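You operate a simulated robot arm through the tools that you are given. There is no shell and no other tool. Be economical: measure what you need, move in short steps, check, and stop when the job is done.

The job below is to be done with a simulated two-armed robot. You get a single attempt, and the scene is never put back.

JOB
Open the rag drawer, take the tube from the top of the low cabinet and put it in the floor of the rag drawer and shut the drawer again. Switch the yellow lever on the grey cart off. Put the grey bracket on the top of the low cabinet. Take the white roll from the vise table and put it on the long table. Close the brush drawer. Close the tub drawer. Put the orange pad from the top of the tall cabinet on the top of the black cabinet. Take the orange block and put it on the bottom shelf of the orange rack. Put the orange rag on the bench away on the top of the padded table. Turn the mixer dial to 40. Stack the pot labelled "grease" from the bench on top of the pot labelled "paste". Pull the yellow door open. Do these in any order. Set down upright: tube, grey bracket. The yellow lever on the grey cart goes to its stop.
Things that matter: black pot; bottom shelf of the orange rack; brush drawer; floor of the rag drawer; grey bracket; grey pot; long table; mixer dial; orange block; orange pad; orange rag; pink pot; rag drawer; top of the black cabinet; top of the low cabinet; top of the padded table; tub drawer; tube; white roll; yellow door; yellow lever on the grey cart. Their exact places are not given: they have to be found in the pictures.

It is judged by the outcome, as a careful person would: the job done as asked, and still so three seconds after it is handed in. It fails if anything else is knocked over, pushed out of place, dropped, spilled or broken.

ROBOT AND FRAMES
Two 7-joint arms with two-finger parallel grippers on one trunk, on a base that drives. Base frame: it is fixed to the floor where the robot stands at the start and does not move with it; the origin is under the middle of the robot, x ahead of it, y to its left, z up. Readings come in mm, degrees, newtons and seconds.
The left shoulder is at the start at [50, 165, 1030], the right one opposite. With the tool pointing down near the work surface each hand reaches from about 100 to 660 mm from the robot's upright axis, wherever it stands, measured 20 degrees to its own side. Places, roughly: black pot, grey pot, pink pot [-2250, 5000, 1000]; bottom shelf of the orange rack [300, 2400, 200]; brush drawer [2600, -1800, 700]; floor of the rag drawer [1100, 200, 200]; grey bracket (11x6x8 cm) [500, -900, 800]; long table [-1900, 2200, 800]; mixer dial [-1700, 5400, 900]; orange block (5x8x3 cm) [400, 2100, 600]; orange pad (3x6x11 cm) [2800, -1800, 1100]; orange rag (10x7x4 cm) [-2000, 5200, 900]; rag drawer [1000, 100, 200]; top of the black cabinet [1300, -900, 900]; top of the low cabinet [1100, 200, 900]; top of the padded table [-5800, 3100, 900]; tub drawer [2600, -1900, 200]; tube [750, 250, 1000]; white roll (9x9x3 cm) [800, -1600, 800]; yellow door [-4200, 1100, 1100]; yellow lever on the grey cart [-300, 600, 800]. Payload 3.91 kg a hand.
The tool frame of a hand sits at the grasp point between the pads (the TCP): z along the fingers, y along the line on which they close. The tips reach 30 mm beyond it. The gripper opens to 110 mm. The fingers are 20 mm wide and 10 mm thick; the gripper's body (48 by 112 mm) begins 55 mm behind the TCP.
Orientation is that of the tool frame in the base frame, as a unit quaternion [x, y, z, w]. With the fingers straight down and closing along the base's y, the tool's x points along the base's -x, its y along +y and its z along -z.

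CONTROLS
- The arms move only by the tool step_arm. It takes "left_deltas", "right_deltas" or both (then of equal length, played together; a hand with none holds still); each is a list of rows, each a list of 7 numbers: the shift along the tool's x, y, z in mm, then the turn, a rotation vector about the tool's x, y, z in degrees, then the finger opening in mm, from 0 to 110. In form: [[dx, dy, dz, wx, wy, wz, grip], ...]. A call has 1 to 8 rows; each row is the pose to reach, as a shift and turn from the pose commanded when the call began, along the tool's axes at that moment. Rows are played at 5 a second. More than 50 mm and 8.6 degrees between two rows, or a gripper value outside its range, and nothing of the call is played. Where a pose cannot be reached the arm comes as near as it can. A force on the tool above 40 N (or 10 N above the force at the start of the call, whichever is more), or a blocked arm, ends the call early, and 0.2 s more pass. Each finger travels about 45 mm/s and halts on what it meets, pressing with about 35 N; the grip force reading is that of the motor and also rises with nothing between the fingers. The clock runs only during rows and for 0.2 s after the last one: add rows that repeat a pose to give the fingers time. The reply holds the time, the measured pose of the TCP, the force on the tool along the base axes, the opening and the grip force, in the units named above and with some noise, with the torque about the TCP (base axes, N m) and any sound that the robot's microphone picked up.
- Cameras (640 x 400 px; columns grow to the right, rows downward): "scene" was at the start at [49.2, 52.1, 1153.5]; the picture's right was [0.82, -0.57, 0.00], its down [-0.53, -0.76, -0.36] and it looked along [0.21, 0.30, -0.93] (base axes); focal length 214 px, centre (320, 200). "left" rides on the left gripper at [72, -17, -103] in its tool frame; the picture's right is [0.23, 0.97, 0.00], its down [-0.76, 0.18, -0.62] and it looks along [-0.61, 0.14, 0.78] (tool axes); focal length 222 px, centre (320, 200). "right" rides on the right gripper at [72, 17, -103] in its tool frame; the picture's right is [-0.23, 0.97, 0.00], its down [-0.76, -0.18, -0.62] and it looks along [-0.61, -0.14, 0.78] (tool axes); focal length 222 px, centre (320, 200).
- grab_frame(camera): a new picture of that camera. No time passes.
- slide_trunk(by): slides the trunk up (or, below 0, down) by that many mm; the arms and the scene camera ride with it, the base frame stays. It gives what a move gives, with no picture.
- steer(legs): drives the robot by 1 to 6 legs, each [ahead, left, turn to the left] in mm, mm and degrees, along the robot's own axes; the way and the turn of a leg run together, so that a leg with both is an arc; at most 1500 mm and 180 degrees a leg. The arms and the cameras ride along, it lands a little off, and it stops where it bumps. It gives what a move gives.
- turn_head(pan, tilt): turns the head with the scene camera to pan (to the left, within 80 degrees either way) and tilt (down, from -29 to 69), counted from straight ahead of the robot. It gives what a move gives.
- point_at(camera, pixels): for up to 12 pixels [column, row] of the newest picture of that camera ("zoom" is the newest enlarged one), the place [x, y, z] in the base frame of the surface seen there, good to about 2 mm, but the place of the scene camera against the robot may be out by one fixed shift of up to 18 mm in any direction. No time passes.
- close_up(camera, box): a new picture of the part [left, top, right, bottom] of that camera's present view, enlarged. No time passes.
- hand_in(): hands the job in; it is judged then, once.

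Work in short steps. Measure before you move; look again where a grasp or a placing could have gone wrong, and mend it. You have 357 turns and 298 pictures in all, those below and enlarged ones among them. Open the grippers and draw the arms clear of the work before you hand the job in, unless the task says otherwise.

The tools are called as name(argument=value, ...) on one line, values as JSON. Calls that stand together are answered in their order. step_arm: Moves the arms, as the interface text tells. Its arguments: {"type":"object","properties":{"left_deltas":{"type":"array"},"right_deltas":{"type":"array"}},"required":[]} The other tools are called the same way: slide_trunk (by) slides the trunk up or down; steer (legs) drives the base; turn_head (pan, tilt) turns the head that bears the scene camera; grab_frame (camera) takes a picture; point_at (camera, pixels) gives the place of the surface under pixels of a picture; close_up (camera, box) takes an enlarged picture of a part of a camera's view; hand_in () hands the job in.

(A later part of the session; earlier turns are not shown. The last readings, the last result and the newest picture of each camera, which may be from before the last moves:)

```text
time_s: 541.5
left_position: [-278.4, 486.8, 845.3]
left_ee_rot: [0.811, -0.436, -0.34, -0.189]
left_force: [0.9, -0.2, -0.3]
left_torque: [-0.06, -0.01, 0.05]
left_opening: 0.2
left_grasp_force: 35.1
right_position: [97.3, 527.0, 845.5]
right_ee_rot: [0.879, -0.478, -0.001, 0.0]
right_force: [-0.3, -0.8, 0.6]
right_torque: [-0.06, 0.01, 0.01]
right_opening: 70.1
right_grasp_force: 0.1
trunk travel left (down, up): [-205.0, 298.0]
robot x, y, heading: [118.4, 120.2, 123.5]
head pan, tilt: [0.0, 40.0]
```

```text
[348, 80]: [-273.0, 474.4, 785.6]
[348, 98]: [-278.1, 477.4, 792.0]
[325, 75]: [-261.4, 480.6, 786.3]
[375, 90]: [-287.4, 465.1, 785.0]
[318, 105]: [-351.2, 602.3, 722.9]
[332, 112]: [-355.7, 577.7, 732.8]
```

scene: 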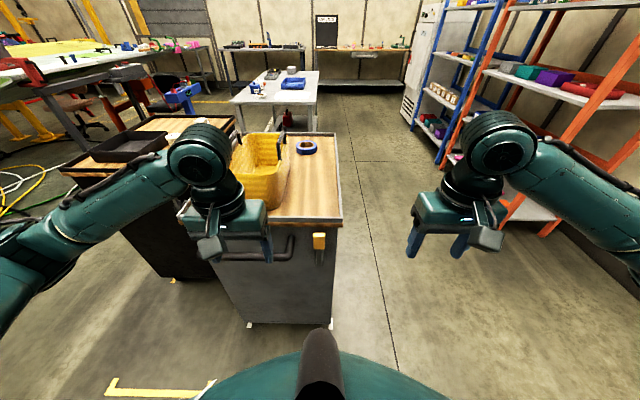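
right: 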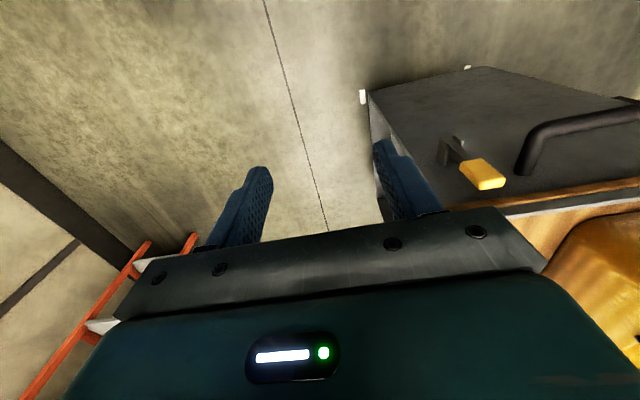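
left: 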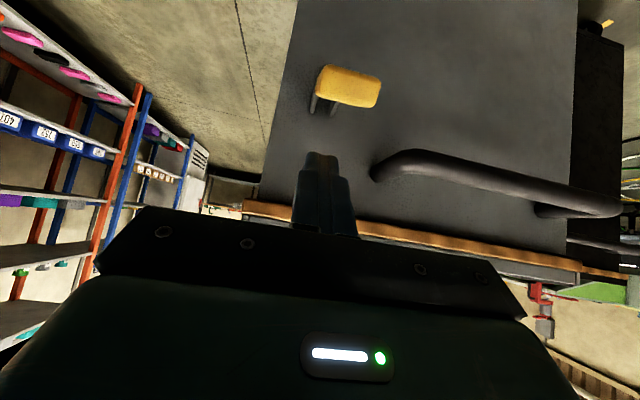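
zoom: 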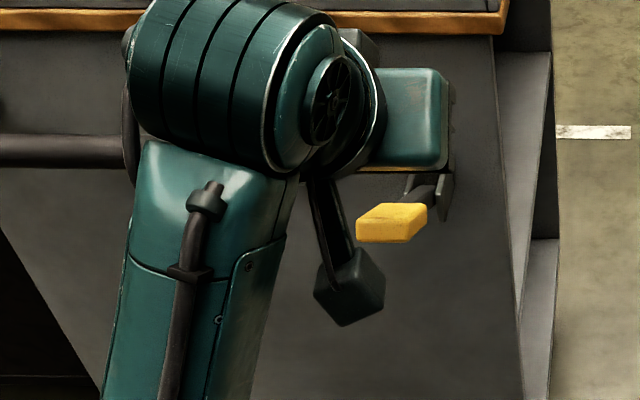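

Lever end now at z≈788, ~61° from vertical. Press down carefully.

step_arm(left_deltas=[[14, 0, 14, 0, 0, 0, 0], [21, 0, 21, 0, 0, 0, 0], [28, 0, 28, 0, 0, 0, 0], [35, 0, 35, 0, 0, 0, 0], [42, 0, 42, 0, 0, 0, 0]])

grab_frame(camera="left")

```text
time_s: 542.6
left_position: [-280.7, 489.5, 808.2]
left_ee_rot: [0.805, -0.432, -0.356, -0.2]
left_force: [-2.2, 2.6, 5.1]
left_torque: [0.13, 0.1, -0.06]
left_opening: 0.2
left_grasp_force: 35.1
right_position: [96.9, 527.6, 845.7]
right_ee_rot: [0.879, -0.478, 0.0, -0.001]
right_force: [0.4, -0.2, -0.4]
right_torque: [-0.02, 0.03, -0.03]
right_opening: 70.0
right_grasp_force: 0.2
trunk travel left (down, up): [-205.0, 298.0]
robot x, y, heading: [119.5, 118.8, 123.2]
head pan, tilt: [0.0, 40.0]
stopped in row 5 (left hand): the force on the tool passed its limit at 46 N (the readings are from after the stop); the commanded pose is now the measured one
```

```text
119 pictures are left
```

left: 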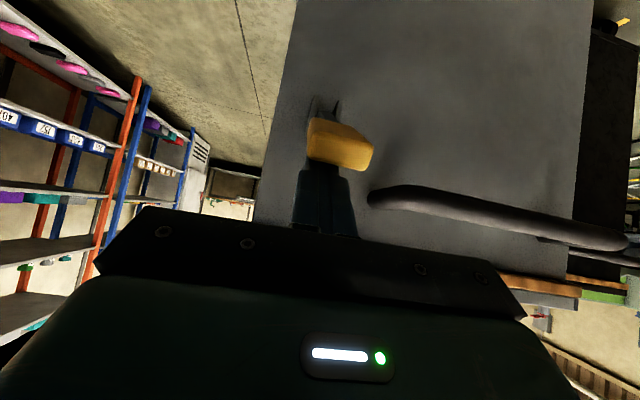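

point_at(camera="left", pixels=[[345, 140], [345, 158], [330, 150], [365, 150]])

```text
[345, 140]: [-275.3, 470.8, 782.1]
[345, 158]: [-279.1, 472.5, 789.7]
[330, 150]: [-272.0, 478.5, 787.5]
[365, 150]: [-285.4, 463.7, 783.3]
```

It doesn't budge under 46 N: the lever is at its stop. I retract upward, back off and unpitch.

step_arm(left_deltas=[[-20, 0, -22, 0, 0, 0, 0], [-42, 0, -44, 0, 0, 0, 20]])

steer(legs=[[-150, 0, 0]])

step_arm(left_deltas=[[-15, 0, -10, 0, 8, 0, 60], [-30, 0, -20, 0, 16, 0, 80], [-45, 0, -30, 0, 24, 0, 80], [-60, 0, -40, 0, 32, 0, 80], [-70, 0, -45, 0, 40, 0, 80], [-80, 0, -50, 0, 46, 0, 80]])

grab_frame(camera="scene")

```text
time_s: 543.2
left_position: [-278.9, 485.1, 867.0]
left_ee_rot: [0.806, -0.433, -0.353, -0.198]
left_force: [-0.6, -0.4, 0.5]
left_torque: [0.02, -0.03, -0.02]
left_opening: 19.8
left_grasp_force: 0.0
right_position: [97.5, 527.0, 844.6]
right_ee_rot: [0.878, -0.478, -0.001, 0.0]
right_force: [-0.6, 0.2, 1.1]
right_torque: [0.01, 0.01, -0.01]
right_opening: 70.0
right_grasp_force: 0.0
trunk travel left (down, up): [-205.0, 298.0]
robot x, y, heading: [120.7, 121.6, 123.4]
head pan, tilt: [0.0, 40.0]
```

```text
time_s: 544.6
left_position: [-198.0, 361.5, 868.6]
left_ee_rot: [0.806, -0.432, -0.353, -0.198]
left_force: [0.1, -0.2, -1.1]
left_torque: [0.0, -0.01, 0.0]
left_opening: 20.2
left_grasp_force: 0.0
right_position: [178.0, 403.4, 845.3]
right_ee_rot: [0.878, -0.478, -0.001, -0.001]
right_force: [0.4, 0.5, -0.2]
right_torque: [-0.02, -0.02, 0.0]
right_opening: 69.8
right_grasp_force: 0.1
trunk travel left (down, up): [-205.0, 298.0]
robot x, y, heading: [200.7, -1.9, 123.5]
head pan, tilt: [0.0, 40.0]
```

```text
time_s: 546.0
left_position: [-252.2, 432.9, 979.1]
left_ee_rot: [0.879, -0.476, -0.011, -0.013]
left_force: [0.1, -0.6, 0.3]
left_torque: [0.01, -0.01, -0.01]
left_opening: 80.1
left_grasp_force: 0.1
left hand out of reach, approached as far as the arm can: row 2, 3, 4, 5, 6
right_position: [179.3, 403.7, 846.7]
right_ee_rot: [0.878, -0.478, -0.001, 0.0]
right_force: [0.6, -0.3, -0.7]
right_torque: [-0.01, -0.01, 0.0]
right_opening: 69.8
right_grasp_force: 0.0
trunk travel left (down, up): [-205.0, 298.0]
robot x, y, heading: [203.2, -4.9, 123.2]
head pan, tilt: [0.0, 40.0]
```

```text
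118 pictures are left
```

scene: 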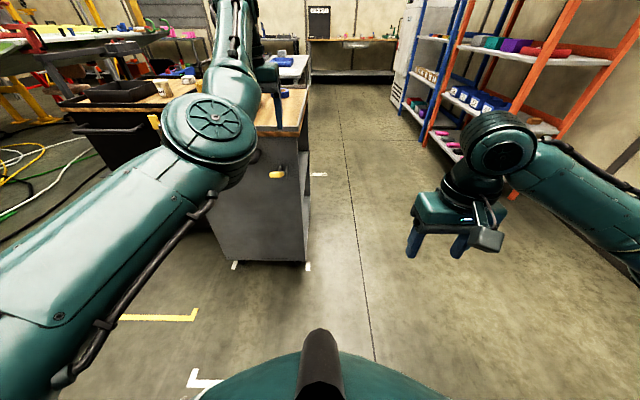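

Lever set. I retract the left arm to its neutral place.

step_arm(left_deltas=[[45, 0, 0, 0, 0, 0, 80], [90, 0, 0, 0, 0, 0, 80], [135, 0, 0, 0, 0, 0, 80], [180, 0, 0, 0, 0, 0, 80], [225, 0, 0, 0, 0, 0, 80], [270, 0, 0, 0, 0, 0, 80]])

```text
time_s: 547.4
left_position: [-266.3, 411.0, 1016.1]
left_ee_rot: [0.88, -0.475, -0.01, -0.014]
left_force: [-0.7, -0.5, -0.3]
left_torque: [0.01, -0.05, 0.01]
left_opening: 80.2
left_grasp_force: 0.0
left hand out of reach, approached as far as the arm can: row 1, 2, 3, 4, 5, 6
right_position: [178.8, 403.5, 846.8]
right_ee_rot: [0.878, -0.479, -0.001, 0.0]
right_force: [0.4, 0.1, -0.6]
right_torque: [0.0, -0.01, -0.01]
right_opening: 70.1
right_grasp_force: 0.0
trunk travel left (down, up): [-205.0, 298.0]
robot x, y, heading: [200.2, -0.4, 123.4]
head pan, tilt: [0.0, 40.0]
```

Stuck as before; I use the cure: back off, roll outward 90° while lowering, then it can fold in.

steer(legs=[[-250, 0, 0]])

step_arm(left_deltas=[[0, 0, 30, 0, 0, 8.2, 80], [0, 0, 60, 0, 0, 16.4, 80], [0, 0, 90, 0, 0, 24.6, 80], [0, 0, 120, 0, 0, 32.8, 80], [0, 0, 150, 0, 0, 41, 80], [0, 0, 180, 0, 0, 49.2, 80], [0, 0, 210, 0, 0, 57.4, 80], [0, 0, 240, 0, 0, 65.6, 80]])

step_arm(left_deltas=[[0, 0, 40, 0, 0, 8.2, 80], [0, 0, 80, 0, 0, 16.4, 80], [0, 0, 110, 0, 0, 24.4, 80], [0, 0, 110, 0, 0, 24.4, 80]])

```text
time_s: 549.2
left_position: [-126.6, 205.6, 1016.3]
left_ee_rot: [0.878, -0.478, -0.009, -0.013]
left_force: [-0.6, -0.1, 0.8]
left_torque: [-0.01, -0.01, 0.04]
left_opening: 80.1
left_grasp_force: 0.0
right_position: [317.6, 195.1, 846.6]
right_ee_rot: [0.877, -0.481, -0.001, 0.0]
right_force: [-0.1, 0.5, 0.3]
right_torque: [-0.04, -0.02, 0.0]
right_opening: 70.2
right_grasp_force: 0.0
trunk travel left (down, up): [-205.0, 298.0]
robot x, y, heading: [335.5, -213.4, 122.9]
head pan, tilt: [0.0, 40.0]
```

```text
time_s: 551.0
left_position: [-127.2, 214.4, 776.1]
left_ee_rot: [-0.478, 0.878, 0.015, 0.008]
left_force: [1.1, -0.1, 0.0]
left_torque: [-0.01, 0.01, 0.01]
left_opening: 80.0
left_grasp_force: 0.0
left hand out of reach, approached as far as the arm can: row 1, 2, 3, 4, 5
right_position: [317.4, 195.0, 846.0]
right_ee_rot: [0.876, -0.482, 0.0, 0.0]
right_force: [-0.5, 0.4, -0.9]
right_torque: [0.0, -0.03, -0.01]
right_opening: 70.0
right_grasp_force: 0.0
trunk travel left (down, up): [-205.0, 298.0]
robot x, y, heading: [335.0, -210.2, 123.0]
head pan, tilt: [0.0, 40.0]
```

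```text
time_s: 552.0
left_position: [-128.7, 217.7, 665.2]
left_ee_rot: [-0.282, 0.959, 0.017, 0.003]
left_force: [-0.1, -0.6, 0.0]
left_torque: [0.01, 0.01, -0.01]
left_opening: 79.9
left_grasp_force: 0.0
right_position: [317.2, 195.7, 846.4]
right_ee_rot: [0.877, -0.481, -0.001, 0.0]
right_force: [-0.4, 0.6, 0.4]
right_torque: [-0.01, -0.04, 0.02]
right_opening: 70.0
right_grasp_force: 0.1
trunk travel left (down, up): [-205.0, 298.0]
robot x, y, heading: [333.7, -213.0, 122.8]
head pan, tilt: [0.0, 40.0]
```

In reach again. Retract 280 mm, then raise.

step_arm(left_deltas=[[0, -40, 0, 0, 0, 0, 80], [0, -80, 0, 0, 0, 0, 80], [0, -120, 0, 0, 0, 0, 80], [0, -160, 0, 0, 0, 0, 80], [0, -200, 0, 0, 0, 0, 80], [0, -240, 0, 0, 0, 0, 80], [0, -270, 0, 0, 0, 0, 80]])

step_arm(left_deltas=[[0, 0, -45, 0, 0, 0, 80], [0, 0, -90, 0, 0, 0, 80], [0, 0, -135, 0, 0, 0, 80], [0, 0, -180, 0, 0, 0, 80], [0, 0, -225, 0, 0, 0, 80], [0, 0, -270, 0, 0, 0, 80], [0, 0, -300, 0, 0, 0, 80]])

step_arm(left_deltas=[[0, 0, 0, 0, 0, -8.3, 80], [0, 0, 0, 0, 0, -16.6, 80], [0, 0, 0, 0, 0, -25, 80], [0, 0, 0, 0, 0, -33.3, 80], [0, 0, 0, 0, 0, -41.6, 80], [0, 0, 0, 0, 0, -50, 80], [0, 0, 0, 0, 0, -58.3, 80], [0, 0, 0, 0, 0, -66.6, 80]])

```text
time_s: 553.2
left_position: [-70.5, 100.2, 728.5]
left_ee_rot: [-0.289, 0.949, 0.118, -0.042]
left_force: [-0.5, -0.9, -0.1]
left_torque: [0.0, 0.01, 0.0]
left_opening: 80.0
left_grasp_force: 0.1
left hand out of reach, approached as far as the arm can: row 4, 5, 6
right_position: [317.8, 195.2, 847.0]
right_ee_rot: [0.877, -0.481, -0.001, 0.0]
right_force: [-0.6, -0.5, -0.1]
right_torque: [0.01, 0.04, -0.01]
right_opening: 70.1
right_grasp_force: 0.1
trunk travel left (down, up): [-205.0, 298.0]
robot x, y, heading: [336.6, -213.4, 123.2]
head pan, tilt: [0.0, 40.0]
stopped in row 6 (left hand): the arm was blocked; the commanded pose is now the measured one
```

```text
time_s: 554.9
left_position: [-181.2, 167.2, 922.2]
left_ee_rot: [-0.289, 0.949, 0.117, -0.041]
left_force: [-0.3, -0.4, -0.6]
left_torque: [-0.02, -0.01, 0.0]
left_opening: 80.0
left_grasp_force: 0.0
left hand out of reach, approached as far as the arm can: row 1, 2, 3, 4, 5, 6, 7
right_position: [317.5, 195.1, 845.9]
right_ee_rot: [0.877, -0.481, 0.0, -0.001]
right_force: [0.1, 0.0, -0.8]
right_torque: [-0.02, -0.03, 0.02]
right_opening: 69.8
right_grasp_force: 0.1
trunk travel left (down, up): [-205.0, 298.0]
robot x, y, heading: [336.6, -212.0, 123.1]
head pan, tilt: [0.0, 40.0]
```

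```text
time_s: 556.6
left_position: [-183.6, 163.6, 923.8]
left_ee_rot: [0.764, -0.633, -0.121, -0.031]
left_force: [-0.7, 0.1, -0.1]
left_torque: [-0.04, 0.0, 0.01]
left_opening: 80.2
left_grasp_force: 0.1
left hand out of reach, approached as far as the arm can: row 2, 3, 4, 5, 6, 7, 8
right_position: [317.7, 195.9, 847.6]
right_ee_rot: [0.876, -0.482, -0.001, 0.0]
right_force: [-0.7, 0.2, 0.3]
right_torque: [0.03, -0.01, -0.01]
right_opening: 70.0
right_grasp_force: 0.1
trunk travel left (down, up): [-205.0, 298.0]
robot x, y, heading: [334.8, -209.6, 122.9]
head pan, tilt: [0.0, 40.0]
```

I need a lower hand relative to the shoulder. I raise the trunk, and roll outward again while lowering the hand.

slide_trunk(by=290)

step_arm(left_deltas=[[0, 0, 40, 0, 0, 8, 80], [0, 0, 80, 0, 0, 16, 80], [0, 0, 120, 0, 0, 24, 80], [0, 0, 160, 0, 0, 32, 80], [0, 0, 200, 0, 0, 40, 80], [0, 0, 240, 0, 0, 48, 80], [0, 0, 280, 0, 0, 56, 80], [0, 0, 320, 0, 0, 64, 80]])

```text
time_s: 559.6
left_position: [-184.2, 164.5, 1213.1]
left_ee_rot: [0.763, -0.634, -0.122, -0.03]
left_force: [0.3, -0.5, 0.3]
left_torque: [0.03, 0.0, 0.0]
left_opening: 79.9
left_grasp_force: 0.1
right_position: [316.8, 195.8, 1136.0]
right_ee_rot: [0.877, -0.48, -0.001, 0.0]
right_force: [0.2, -0.2, 1.0]
right_torque: [0.03, 0.03, 0.0]
right_opening: 70.2
right_grasp_force: 0.0
trunk travel left (down, up): [-495.0, 8.0]
robot x, y, heading: [340.1, -210.7, 122.9]
head pan, tilt: [0.0, 40.0]
```

```text
time_s: 561.4
left_position: [-231.1, 227.4, 901.9]
left_ee_rot: [-0.31, 0.942, 0.12, -0.039]
left_force: [1.4, 0.5, -0.3]
left_torque: [0.02, -0.01, 0.0]
left_opening: 79.7
left_grasp_force: 0.1
right_position: [317.3, 196.1, 1135.2]
right_ee_rot: [0.876, -0.482, 0.0, -0.001]
right_force: [0.3, 0.0, -0.3]
right_torque: [0.04, 0.02, 0.01]
right_opening: 70.3
right_grasp_force: 0.1
trunk travel left (down, up): [-495.0, 8.0]
robot x, y, heading: [336.9, -205.4, 123.1]
head pan, tilt: [0.0, 40.0]
```

In reach. Straighten and go lower while retracting.

step_arm(left_deltas=[[0, -15, 40, 5, 0, 1.2, 80], [0, -30, 80, 10, 0, 2.4, 80], [0, -50, 120, 14.5, 0, 3.6, 80], [0, -85, 145, 14.5, 0, 3.6, 80], [0, -125, 150, 14.5, 0, 3.6, 80], [0, -165, 150, 14.5, 0, 3.6, 80], [0, -205, 150, 14.5, 0, 3.6, 80], [0, -245, 150, 14.5, 0, 3.6, 80]])

```text
time_s: 563.2
left_position: [-111.1, 66.8, 700.0]
left_ee_rot: [-0.283, 0.959, -0.001, -0.002]
left_force: [-0.2, 0.4, 0.7]
left_torque: [0.0, -0.01, -0.04]
left_opening: 80.1
left_grasp_force: 0.1
left hand out of reach, approached as far as the arm can: row 1, 2, 3, 4, 5, 6
right_position: [316.3, 195.9, 1136.7]
right_ee_rot: [0.877, -0.48, -0.001, -0.001]
right_force: [-0.1, -0.2, 0.8]
right_torque: [0.01, -0.02, -0.03]
right_opening: 70.2
right_grasp_force: 0.0
trunk travel left (down, up): [-495.0, 8.0]
robot x, y, heading: [338.5, -211.7, 122.9]
head pan, tilt: [0.0, 40.0]
```

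Continue retracting 120 mm, then raise.

step_arm(left_deltas=[[0, -40, 0, 0, 0, 0, 80], [0, -80, 0, 0, 0, 0, 80], [0, -120, 0, 0, 0, 0, 80], [0, -120, -45, 0, 0, 0, 80], [0, -120, -90, 0, 0, 0, 80], [0, -120, -135, 0, 0, 0, 80], [0, -120, -180, 0, 0, 0, 80]])

```text
time_s: 564.8
left_position: [-43.1, -31.4, 880.5]
left_ee_rot: [-0.282, 0.959, -0.002, -0.003]
left_force: [0.0, 0.2, 0.1]
left_torque: [-0.01, -0.02, 0.0]
left_opening: 80.0
left_grasp_force: 0.0
right_position: [317.7, 195.1, 1135.8]
right_ee_rot: [0.877, -0.481, 0.0, 0.0]
right_force: [-1.6, 0.4, 0.2]
right_torque: [0.01, -0.02, -0.01]
right_opening: 70.0
right_grasp_force: 0.1
trunk travel left (down, up): [-495.0, 8.0]
robot x, y, heading: [336.9, -211.2, 122.9]
head pan, tilt: [0.0, 40.0]
```

Good. Roll back to neutral.

step_arm(left_deltas=[[0, 0, -15, 0, 0, -8.3, 80], [0, 0, -30, 0, 0, -16.6, 80], [0, 0, -45, 0, 0, -25, 80], [0, 0, -60, 0, 0, -33.3, 80], [0, 0, -75, 0, 0, -41.6, 80], [0, 0, -90, 0, 0, -50, 80], [0, 0, -105, 0, 0, -58.3, 80], [0, 0, -120, 0, 0, -66.6, 80]])

step_arm(left_deltas=[[0, 0, 0, 0, 0, -8, 80], [0, 0, 0, 0, 0, -16, 80], [0, 0, 0, 0, 0, -23.4, 80], [0, 0, 0, 0, 0, -23.4, 80]])

grab_frame(camera="scene")

```text
time_s: 566.6
left_position: [-44.1, -32.1, 998.4]
left_ee_rot: [0.764, -0.645, 0.001, 0.004]
left_force: [0.4, 0.3, 0.1]
left_torque: [0.0, 0.02, -0.02]
left_opening: 80.0
left_grasp_force: 0.0
right_position: [316.9, 195.4, 1135.8]
right_ee_rot: [0.877, -0.481, -0.001, 0.0]
right_force: [0.4, -0.3, 0.7]
right_torque: [0.03, 0.01, -0.01]
right_opening: 69.9
right_grasp_force: 0.0
trunk travel left (down, up): [-495.0, 8.0]
robot x, y, heading: [335.8, -212.5, 122.7]
head pan, tilt: [0.0, 40.0]
```

```text
time_s: 567.6
left_position: [-44.7, -30.8, 997.3]
left_ee_rot: [0.879, -0.478, -0.001, 0.003]
left_force: [0.2, 0.6, 0.4]
left_torque: [-0.01, -0.01, -0.01]
left_opening: 80.0
left_grasp_force: 0.0
right_position: [317.8, 195.1, 1136.4]
right_ee_rot: [0.877, -0.481, -0.001, 0.0]
right_force: [-0.4, 0.2, -0.4]
right_torque: [0.02, -0.01, -0.01]
right_opening: 69.9
right_grasp_force: 0.1
trunk travel left (down, up): [-495.0, 8.0]
robot x, y, heading: [336.3, -213.3, 122.6]
head pan, tilt: [0.0, 40.0]
```

```text
117 pictures are left
```

scene: 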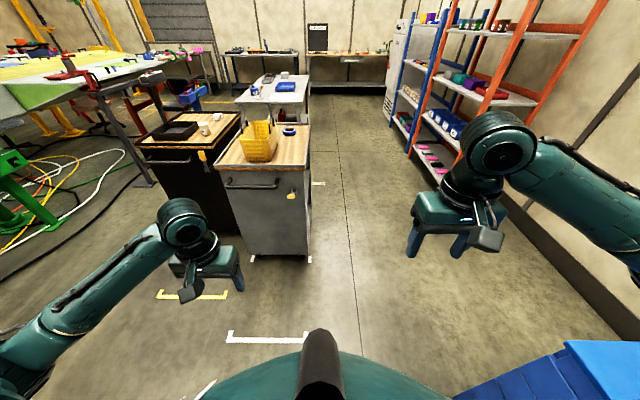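

Both arms healthy. Now drive down the aisle to the bench.

steer(legs=[[0, -520, 0], [1500, 0, 0], [1500, 0, 0], [1300, 0, 0]])

turn_head(pan=0, tilt=25)

grab_frame(camera="scene")

```text
time_s: 570.5
left_position: [152.7, 97.2, 997.9]
left_ee_rot: [0.878, -0.478, 0.0, 0.002]
left_force: [-0.3, 0.1, 0.3]
left_torque: [0.03, 0.0, 0.01]
left_opening: 80.0
left_grasp_force: 0.0
right_position: [516.6, 325.9, 1137.2]
right_ee_rot: [0.876, -0.481, 0.0, -0.002]
right_force: [-0.7, -0.8, 0.3]
right_torque: [0.07, -0.04, 0.0]
right_opening: 69.9
right_grasp_force: 0.0
trunk travel left (down, up): [-495.0, 8.0]
robot x, y, heading: [537.1, -80.4, 123.1]
head pan, tilt: [0.0, 40.0]
stopped in leg 1: the robot was blocked; the commanded pose is now the measured one
```

```text
time_s: 571.2
left_position: [154.9, 99.0, 996.9]
left_ee_rot: [0.878, -0.478, 0.0, 0.003]
left_force: [-0.4, -0.1, 0.4]
left_torque: [0.04, 0.01, 0.01]
left_opening: 80.0
left_grasp_force: 0.1
right_position: [517.0, 326.5, 1136.7]
right_ee_rot: [0.877, -0.481, -0.001, -0.001]
right_force: [-1.0, 0.0, 0.3]
right_torque: [-0.05, -0.02, 0.01]
right_opening: 69.9
right_grasp_force: 0.1
trunk travel left (down, up): [-495.0, 8.0]
robot x, y, heading: [535.3, -77.2, 123.0]
head pan, tilt: [0.0, 25.0]
```

```text
116 pictures are left
```

scene: 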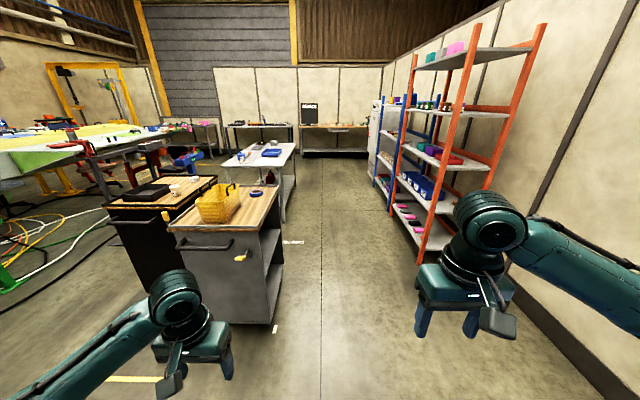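

I bumped against the low cabinet's front; I quickly check it wasn't shifted.

turn_head(pan=-80, tilt=45)

grab_frame(camera="scene")

```text
time_s: 572.8
left_position: [154.8, 98.0, 997.8]
left_ee_rot: [0.879, -0.478, -0.001, 0.002]
left_force: [-0.9, 0.3, 0.1]
left_torque: [0.0, -0.04, -0.01]
left_opening: 79.9
left_grasp_force: 0.1
right_position: [517.5, 326.9, 1135.2]
right_ee_rot: [0.876, -0.482, 0.0, -0.001]
right_force: [0.0, -0.3, 0.0]
right_torque: [0.01, -0.02, 0.01]
right_opening: 69.8
right_grasp_force: 0.1
trunk travel left (down, up): [-495.0, 8.0]
robot x, y, heading: [536.6, -78.5, 122.8]
head pan, tilt: [-80.0, 45.0]
```

```text
115 pictures are left
```

scene: 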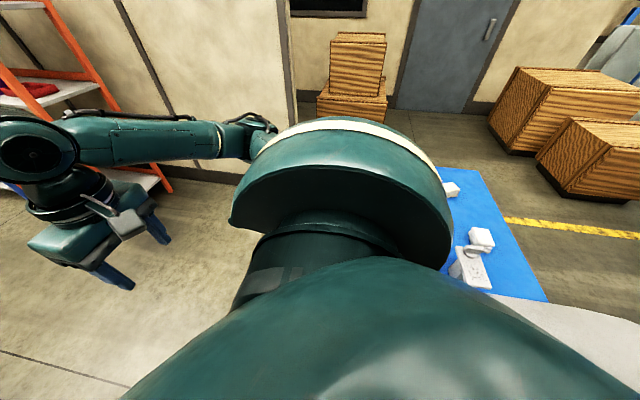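

point_at(camera="scene", pixels=[[470, 268], [480, 237], [547, 298], [448, 188]])

steer(legs=[[0, 70, 0], [1500, 0, 0], [1500, 0, 0], [1200, 0, 0]])

turn_head(pan=0, tilt=25)

grab_frame(camera="scene")

```text
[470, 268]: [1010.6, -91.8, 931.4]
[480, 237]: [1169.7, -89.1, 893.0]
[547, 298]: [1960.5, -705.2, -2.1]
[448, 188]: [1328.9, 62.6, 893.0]
```

```text
time_s: 578.5
left_position: [-399.6, 840.0, 997.0]
left_ee_rot: [0.881, -0.474, -0.001, 0.002]
left_force: [0.8, 0.9, 0.7]
left_torque: [0.02, -0.03, -0.01]
left_opening: 79.8
left_grasp_force: 0.1
right_position: [-39.9, 1070.3, 1136.3]
right_ee_rot: [0.879, -0.477, 0.0, -0.002]
right_force: [-0.3, -0.6, 0.6]
right_torque: [0.04, -0.04, -0.01]
right_opening: 70.2
right_grasp_force: 0.0
trunk travel left (down, up): [-495.0, 8.0]
robot x, y, heading: [-16.3, 664.0, 123.6]
head pan, tilt: [-80.0, 45.0]
stopped in leg 2: the robot was blocked; the commanded pose is now the measured one
```

```text
time_s: 580.0
left_position: [-399.4, 840.4, 997.6]
left_ee_rot: [0.881, -0.474, 0.0, 0.002]
left_force: [-0.2, -0.3, 0.1]
left_torque: [0.01, 0.01, -0.03]
left_opening: 80.1
left_grasp_force: 0.2
right_position: [-38.9, 1071.8, 1136.5]
right_ee_rot: [0.879, -0.477, 0.0, -0.001]
right_force: [0.3, 0.0, 0.2]
right_torque: [-0.03, 0.06, 0.01]
right_opening: 70.4
right_grasp_force: 0.1
trunk travel left (down, up): [-495.0, 8.0]
robot x, y, heading: [-16.6, 665.7, 123.4]
head pan, tilt: [0.0, 25.0]
```

```text
114 pictures are left
```

scene: 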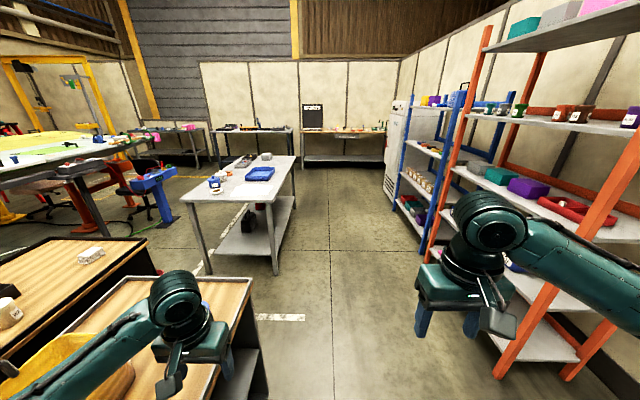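

Too near the grey cart; I shift right 200 mm and go on.

steer(legs=[[0, -220, 0], [1500, 0, 0], [1500, 0, 0], [600, 0, 0]])

grab_frame(camera="scene")

```text
time_s: 599.7
left_position: [-2213.4, 3971.4, 997.4]
left_ee_rot: [0.878, -0.478, 0.0, 0.002]
left_force: [0.2, 0.1, -0.9]
left_torque: [-0.02, -0.04, -0.04]
left_opening: 80.1
left_grasp_force: 0.1
right_position: [-1851.2, 4200.0, 1137.6]
right_ee_rot: [0.876, -0.482, 0.001, -0.001]
right_force: [-0.5, 0.7, -0.2]
right_torque: [-0.04, -0.01, -0.01]
right_opening: 70.0
right_grasp_force: 0.2
trunk travel left (down, up): [-495.0, 8.0]
robot x, y, heading: [-1829.1, 3793.0, 123.1]
head pan, tilt: [0.0, 25.0]
```

```text
113 pictures are left
```

scene: 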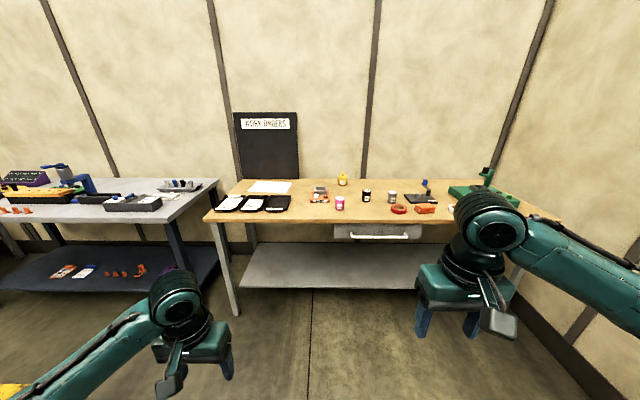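

The bench is ahead. Zoom on its items.

close_up(camera="scene", box=[290, 160, 540, 240])

point_at(camera="scene", pixels=[[340, 203], [367, 195], [391, 197], [425, 209], [398, 209], [425, 190], [340, 222], [240, 222], [470, 222], [343, 180]])

```text
2.56 times, centred on (415, 200) of scene
```

zoom: 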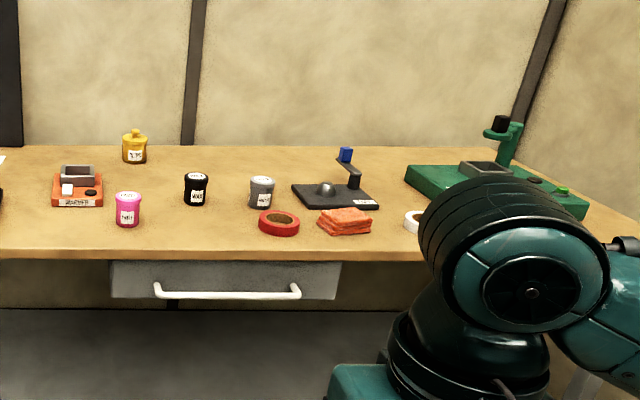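

```text
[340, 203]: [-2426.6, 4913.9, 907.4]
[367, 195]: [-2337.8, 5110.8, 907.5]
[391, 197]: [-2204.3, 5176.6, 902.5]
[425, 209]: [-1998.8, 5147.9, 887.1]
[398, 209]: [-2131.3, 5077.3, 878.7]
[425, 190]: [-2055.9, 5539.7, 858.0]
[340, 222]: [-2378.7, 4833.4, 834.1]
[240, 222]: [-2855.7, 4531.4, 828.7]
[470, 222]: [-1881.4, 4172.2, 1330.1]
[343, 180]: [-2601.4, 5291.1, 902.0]
```

I drive close to the bench and read the labels.

steer(legs=[[770, -300, 0]])

turn_head(pan=0, tilt=35)

grab_frame(camera="scene")

```text
time_s: 604.1
left_position: [-2388.4, 4789.5, 998.6]
left_ee_rot: [0.877, -0.48, -0.001, 0.003]
left_force: [0.2, 0.2, -0.4]
left_torque: [0.01, -0.02, 0.04]
left_opening: 79.9
left_grasp_force: 0.1
right_position: [-2025.5, 5015.3, 1136.7]
right_ee_rot: [0.875, -0.484, 0.0, -0.001]
right_force: [0.1, -0.1, -0.2]
right_torque: [0.0, -0.03, -0.03]
right_opening: 70.0
right_grasp_force: 0.1
trunk travel left (down, up): [-495.0, 8.0]
robot x, y, heading: [-2006.3, 4608.1, 123.0]
head pan, tilt: [0.0, 25.0]
```

```text
time_s: 604.8
left_position: [-2387.8, 4788.1, 999.1]
left_ee_rot: [0.877, -0.48, -0.001, 0.002]
left_force: [0.8, -0.6, -0.3]
left_torque: [-0.01, -0.02, 0.0]
left_opening: 79.7
left_grasp_force: 0.0
right_position: [-2023.7, 5013.8, 1136.1]
right_ee_rot: [0.875, -0.484, 0.0, -0.001]
right_force: [-0.3, 0.2, 0.2]
right_torque: [0.0, 0.04, -0.01]
right_opening: 70.1
right_grasp_force: 0.0
trunk travel left (down, up): [-495.0, 8.0]
robot x, y, heading: [-2010.1, 4609.3, 122.8]
head pan, tilt: [0.0, 35.0]
```

```text
111 pictures are left
```

scene: 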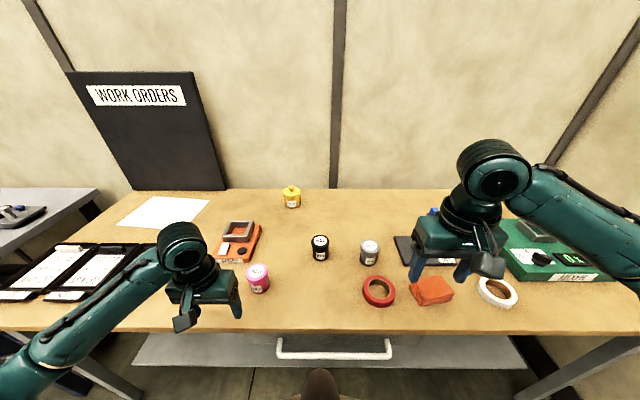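

close_up(camera="scene", box=[205, 210, 415, 310])

close_up(camera="scene", box=[490, 210, 640, 310])

point_at(camera="scene", pixels=[[258, 268], [320, 240], [370, 246], [258, 284], [320, 255], [370, 260], [431, 283], [540, 258], [300, 290], [560, 275]])

```text
3.05 times, centred on (310, 260) of scene
```

zoom: 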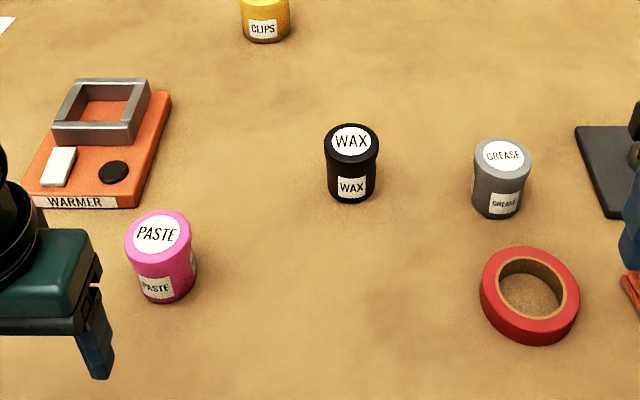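

```text
4.00 times, centred on (565, 260) of scene
```

zoom: 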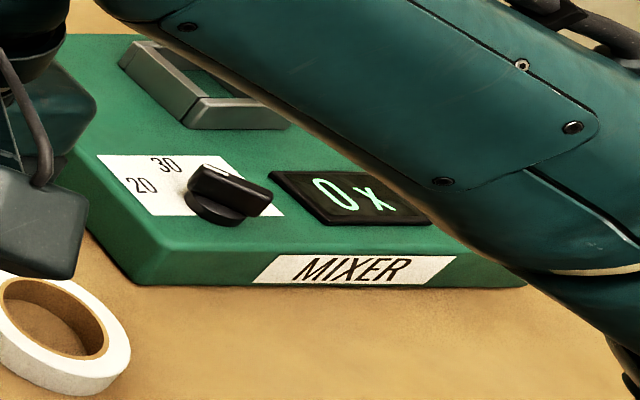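

```text
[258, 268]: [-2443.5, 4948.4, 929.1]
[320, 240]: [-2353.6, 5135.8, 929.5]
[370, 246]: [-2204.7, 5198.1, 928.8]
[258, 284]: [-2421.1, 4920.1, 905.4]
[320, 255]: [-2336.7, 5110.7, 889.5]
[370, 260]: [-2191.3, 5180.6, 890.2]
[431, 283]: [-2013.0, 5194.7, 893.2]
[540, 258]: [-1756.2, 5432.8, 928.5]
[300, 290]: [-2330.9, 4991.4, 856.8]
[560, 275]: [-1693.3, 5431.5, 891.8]
```

Grey pot = GREASE, pink = PASTE. I lower the trunk 130 mm and move the right hand over the grey pot.

slide_trunk(by=-130)

step_arm(right_deltas=[[-38, 7, 0, 0, 0, 0, 80], [-76, 14, 0, 0, 0, 0, 80], [-114, 21, 0, 0, 0, 0, 80], [-152, 28, 0, 0, 0, 0, 80], [-190, 35, 0, 0, 0, 0, 80], [-228, 41, 0, 0, 0, 0, 80], [-260, 46, 0, 0, 0, 0, 80]])

grab_frame(camera="right")

```text
time_s: 606.4
left_position: [-2388.9, 4787.2, 867.8]
left_ee_rot: [0.877, -0.48, -0.001, 0.003]
left_force: [0.0, 0.0, -0.7]
left_torque: [-0.01, 0.0, -0.02]
left_opening: 80.1
left_grasp_force: 0.1
right_position: [-2024.7, 5015.2, 1006.3]
right_ee_rot: [0.875, -0.483, 0.0, -0.001]
right_force: [0.0, -0.3, 0.0]
right_torque: [0.01, 0.01, -0.01]
right_opening: 70.3
right_grasp_force: 0.1
trunk travel left (down, up): [-365.0, 138.0]
robot x, y, heading: [-2006.4, 4608.9, 122.7]
head pan, tilt: [0.0, 35.0]
```

```text
time_s: 608.0
left_position: [-2388.2, 4789.5, 867.6]
left_ee_rot: [0.877, -0.48, -0.001, 0.002]
left_force: [-0.4, 0.1, -0.3]
left_torque: [-0.01, 0.01, 0.0]
left_opening: 79.9
left_grasp_force: 0.1
right_position: [-2200.8, 5209.6, 1006.0]
right_ee_rot: [0.876, -0.482, 0.0, -0.002]
right_force: [-0.2, 0.5, -0.8]
right_torque: [0.0, 0.03, 0.0]
right_opening: 80.2
right_grasp_force: 0.0
trunk travel left (down, up): [-365.0, 138.0]
robot x, y, heading: [-2009.5, 4609.6, 123.0]
head pan, tilt: [0.0, 35.0]
```

```text
108 pictures are left
```

right: 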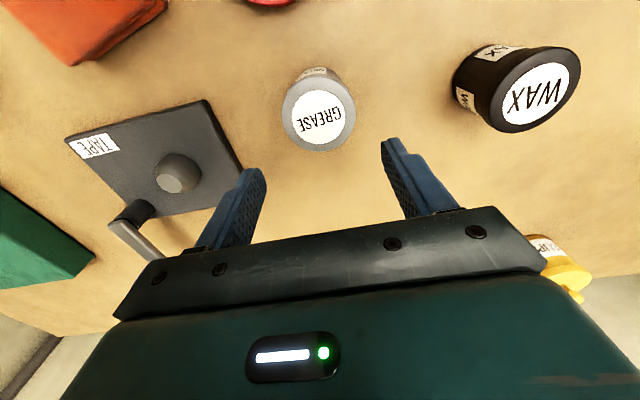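

point_at(camera="right", pixels=[[319, 115], [288, 118], [350, 110], [318, 86], [321, 145], [240, 160], [465, 95]])

```text
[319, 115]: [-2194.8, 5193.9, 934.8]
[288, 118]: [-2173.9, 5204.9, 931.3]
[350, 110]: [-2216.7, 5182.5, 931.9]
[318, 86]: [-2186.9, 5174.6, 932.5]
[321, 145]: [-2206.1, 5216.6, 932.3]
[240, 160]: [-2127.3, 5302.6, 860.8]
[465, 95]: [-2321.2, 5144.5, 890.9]
```

Centre (−2196,5195). Descend to z≈897 and close, then lift.

step_arm(right_deltas=[[15, 4, 20, 0, 0, 0, 76], [15, 4, 60, 0, 0, 0, 76], [15, 4, 95, 0, 0, 0, 76], [15, 4, 110, 0, 0, 0, 76], [15, 4, 110, 0, 0, 0, 50], [15, 4, 110, 0, 0, 0, 30], [15, 4, 110, 0, 0, 0, 30], [15, 4, 110, 0, 0, 0, 30]])

step_arm(right_deltas=[[0, 0, -10, 0, 0, 0, 30], [0, 0, -40, 0, 0, 0, 30], [0, 0, -80, 0, 0, 0, 30], [0, 0, -120, 0, 0, 0, 30]], left_deltas=[[0, 0, -40, 0, 0, 0, 80], [0, 0, -80, 0, 0, 0, 80], [0, 0, -120, 0, 0, 0, 80], [0, 0, -150, 0, 0, 0, 80]])

grab_frame(camera="right")

```text
time_s: 609.8
left_position: [-2389.0, 4789.4, 866.3]
left_ee_rot: [0.877, -0.481, -0.001, 0.002]
left_force: [0.5, 0.6, 0.3]
left_torque: [-0.05, 0.0, -0.01]
left_opening: 80.1
left_grasp_force: 0.1
right_position: [-2196.3, 5195.3, 896.9]
right_ee_rot: [0.875, -0.484, 0.0, 0.0]
right_force: [-0.3, 0.2, 0.0]
right_torque: [0.02, 0.0, -0.02]
right_opening: 58.4
right_grasp_force: 35.0
trunk travel left (down, up): [-365.0, 138.0]
robot x, y, heading: [-2007.8, 4609.0, 122.8]
head pan, tilt: [0.0, 35.0]
```

```text
time_s: 610.8
left_position: [-2387.1, 4788.7, 1017.0]
left_ee_rot: [0.877, -0.48, -0.001, 0.002]
left_force: [-0.3, 0.1, -0.7]
left_torque: [0.01, 0.03, 0.0]
left_opening: 80.1
left_grasp_force: 0.1
right_position: [-2197.9, 5195.1, 1016.1]
right_ee_rot: [0.875, -0.484, 0.0, -0.001]
right_force: [0.1, 0.5, -1.1]
right_torque: [-0.01, -0.02, 0.04]
right_opening: 58.7
right_grasp_force: 34.7
trunk travel left (down, up): [-365.0, 138.0]
robot x, y, heading: [-2008.3, 4605.9, 122.9]
head pan, tilt: [0.0, 35.0]
```

```text
107 pictures are left
```

right: 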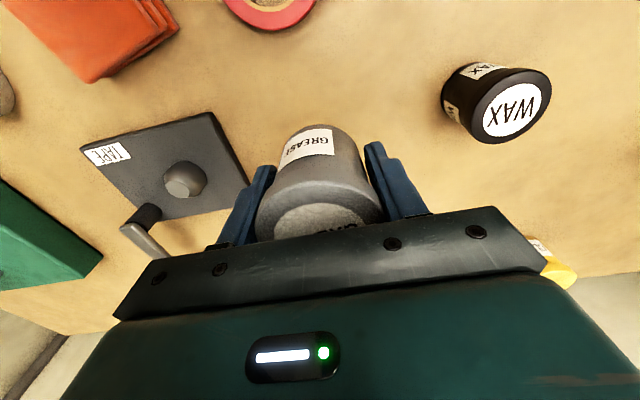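

Held. Shift the base left 310 mm and look for the pink pot with the right hand camera.

steer(legs=[[0, 310, 0]])

grab_frame(camera="right")

```text
time_s: 614.1
left_position: [-2647.7, 4620.9, 1016.9]
left_ee_rot: [0.877, -0.48, 0.0, 0.003]
left_force: [-0.2, -0.6, 0.3]
left_torque: [-0.02, 0.0, -0.03]
left_opening: 80.1
left_grasp_force: 0.0
right_position: [-2459.1, 5027.9, 1016.2]
right_ee_rot: [0.876, -0.483, -0.001, -0.001]
right_force: [-0.7, 0.2, -1.6]
right_torque: [-0.01, -0.04, 0.01]
right_opening: 58.6
right_grasp_force: 35.3
trunk travel left (down, up): [-365.0, 138.0]
robot x, y, heading: [-2269.2, 4438.5, 123.0]
head pan, tilt: [0.0, 35.0]
```

```text
106 pictures are left
```

right: 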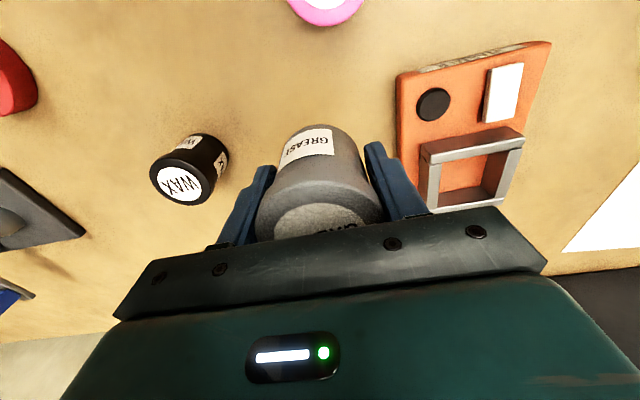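

Pink pot at the top edge; I pull the hand back 50 mm to see it wholly.

step_arm(right_deltas=[[25, 0, 0, 0, 0, 0, 30], [45, 0, -10, 0, 0, 0, 30], [45, 0, -10, 0, 0, 0, 30]])

grab_frame(camera="right")

```text
time_s: 614.9
left_position: [-2646.6, 4621.1, 1017.7]
left_ee_rot: [0.877, -0.48, -0.002, 0.002]
left_force: [0.5, -0.5, 0.8]
left_torque: [-0.04, 0.01, -0.02]
left_opening: 79.9
left_grasp_force: 0.1
right_position: [-2434.7, 4989.7, 1026.5]
right_ee_rot: [0.875, -0.485, 0.0, -0.001]
right_force: [-0.2, -0.5, -0.6]
right_torque: [-0.03, -0.02, -0.04]
right_opening: 58.5
right_grasp_force: 35.1
trunk travel left (down, up): [-365.0, 138.0]
robot x, y, heading: [-2267.0, 4440.7, 122.7]
head pan, tilt: [0.0, 35.0]
```

```text
105 pictures are left
```

right: 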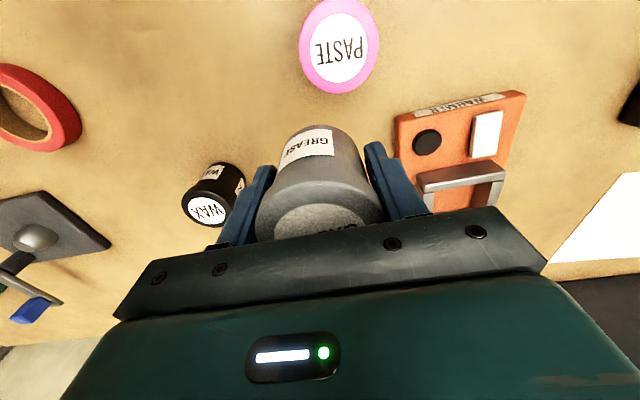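

point_at(camera="right", pixels=[[339, 45], [303, 48], [374, 42], [338, 6], [342, 88], [315, 20], [362, 70]])

```text
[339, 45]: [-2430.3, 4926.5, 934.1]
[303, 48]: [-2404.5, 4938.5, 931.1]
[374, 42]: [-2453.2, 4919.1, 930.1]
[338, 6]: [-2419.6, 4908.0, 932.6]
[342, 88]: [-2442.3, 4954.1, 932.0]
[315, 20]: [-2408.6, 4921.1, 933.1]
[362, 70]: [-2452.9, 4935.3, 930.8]
```

Pink lid centre (−2430,4930), top z≈933. I move the grey pot over it and lower to TCP z≈972.

step_arm(right_deltas=[[27, 14, 0, 0, 0, 0, 30], [53, 28, 0, 0, 0, 0, 30], [53, 28, 25, 0, 0, 0, 30], [53, 28, 45, 0, 0, 0, 30], [53, 28, 52, 0, 0, 0, 30], [53, 28, 54, 0, 0, 0, 30]])

grab_frame(camera="right")

close_up(camera="scene", box=[300, 180, 460, 300])

```text
time_s: 616.3
left_position: [-2647.7, 4621.5, 1016.9]
left_ee_rot: [0.877, -0.48, 0.0, 0.003]
left_force: [-0.4, 0.1, 0.2]
left_torque: [0.0, 0.0, -0.01]
left_opening: 80.1
left_grasp_force: 0.1
right_position: [-2431.2, 4931.6, 971.3]
right_ee_rot: [0.876, -0.483, 0.0, -0.001]
right_force: [-1.0, -0.6, -1.7]
right_torque: [0.0, -0.03, 0.0]
right_opening: 58.7
right_grasp_force: 35.2
trunk travel left (down, up): [-365.0, 138.0]
robot x, y, heading: [-2270.0, 4442.8, 122.7]
head pan, tilt: [0.0, 35.0]
```

```text
104 pictures are left
```

right: 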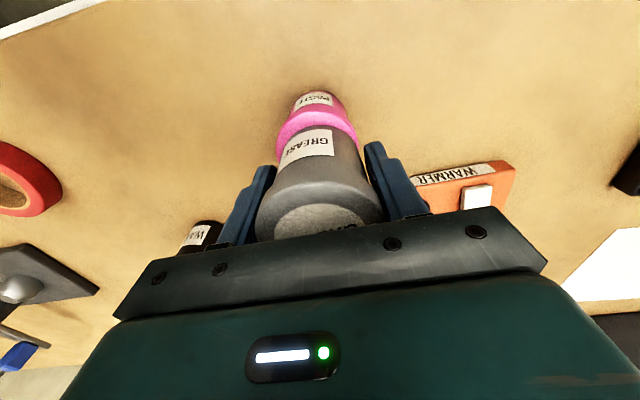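

```text
3.33 times, centred on (380, 240) of scene
```

zoom: 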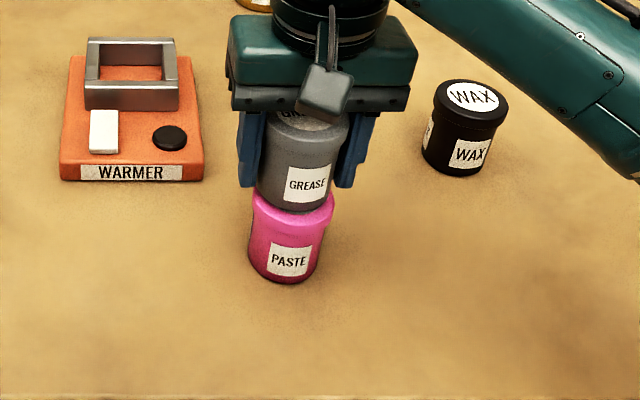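

Well aligned. Lower in 1 mm steps to contact.

step_arm(right_deltas=[[0, 0, 1, 0, 0, 0, 30], [0, 0, 2, 0, 0, 0, 30], [0, 0, 3, 0, 0, 0, 30]])

```text
time_s: 617.1
left_position: [-2646.4, 4622.5, 1016.6]
left_ee_rot: [0.877, -0.48, 0.0, 0.002]
left_force: [0.0, -0.2, 0.2]
left_torque: [0.0, -0.01, 0.05]
left_opening: 80.2
left_grasp_force: 0.1
right_position: [-2430.1, 4930.6, 969.2]
right_ee_rot: [0.875, -0.483, -0.001, -0.001]
right_force: [0.1, 0.6, -1.2]
right_torque: [-0.01, -0.04, -0.03]
right_opening: 58.7
right_grasp_force: 34.9
trunk travel left (down, up): [-365.0, 138.0]
robot x, y, heading: [-2267.8, 4442.0, 122.7]
head pan, tilt: [0.0, 35.0]
```

step_arm(right_deltas=[[0, 0, 1, 0, 0, 0, 30], [0, 0, 2, 0, 0, 0, 30], [0, 0, 2, 0, 0, 0, 30]])

```text
time_s: 617.9
left_position: [-2646.2, 4620.9, 1016.5]
left_ee_rot: [0.877, -0.48, -0.001, 0.003]
left_force: [0.2, -0.4, -0.4]
left_torque: [-0.04, 0.0, 0.01]
left_opening: 79.8
left_grasp_force: 0.1
right_position: [-2431.1, 4930.0, 968.3]
right_ee_rot: [0.875, -0.484, -0.001, -0.001]
right_force: [0.8, 1.7, 5.8]
right_torque: [0.06, -0.09, 0.02]
right_opening: 58.8
right_grasp_force: 35.1
trunk travel left (down, up): [-365.0, 138.0]
robot x, y, heading: [-2267.0, 4440.8, 122.7]
head pan, tilt: [0.0, 35.0]
```

Contact (5.8 N). Release slowly and rise.

step_arm(right_deltas=[[0, 0, 0, 0, 0, 0, 60], [0, 0, 0, 0, 0, 0, 64], [0, 0, 0, 0, 0, 0, 72], [0, 0, 0, 0, 0, 0, 78], [0, 0, -30, 0, 0, 0, 78], [0, 0, -70, 0, 0, 0, 78], [0, 0, -110, 0, 0, 0, 78], [0, 0, -130, 0, 0, 0, 78]])

grab_frame(camera="scene")

```text
time_s: 619.7
left_position: [-2646.8, 4621.9, 1016.0]
left_ee_rot: [0.877, -0.481, -0.001, 0.003]
left_force: [0.8, 0.1, 0.3]
left_torque: [0.0, 0.04, 0.02]
left_opening: 79.9
left_grasp_force: 0.0
right_position: [-2428.9, 4931.2, 1096.2]
right_ee_rot: [0.875, -0.484, 0.0, 0.0]
right_force: [0.2, -0.5, 0.0]
right_torque: [-0.01, -0.03, -0.02]
right_opening: 78.1
right_grasp_force: 0.1
trunk travel left (down, up): [-365.0, 138.0]
robot x, y, heading: [-2268.8, 4438.6, 123.1]
head pan, tilt: [0.0, 35.0]
```

```text
102 pictures are left
```

scene: 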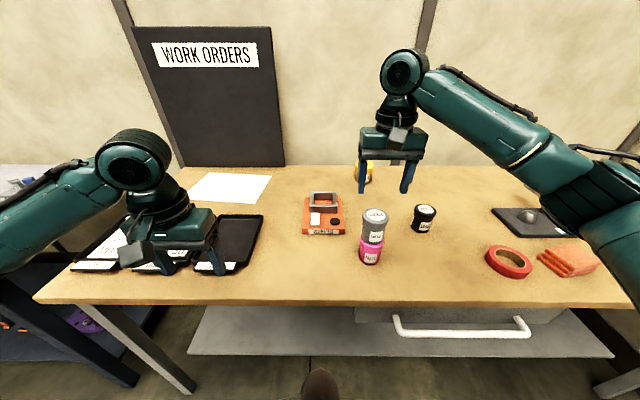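

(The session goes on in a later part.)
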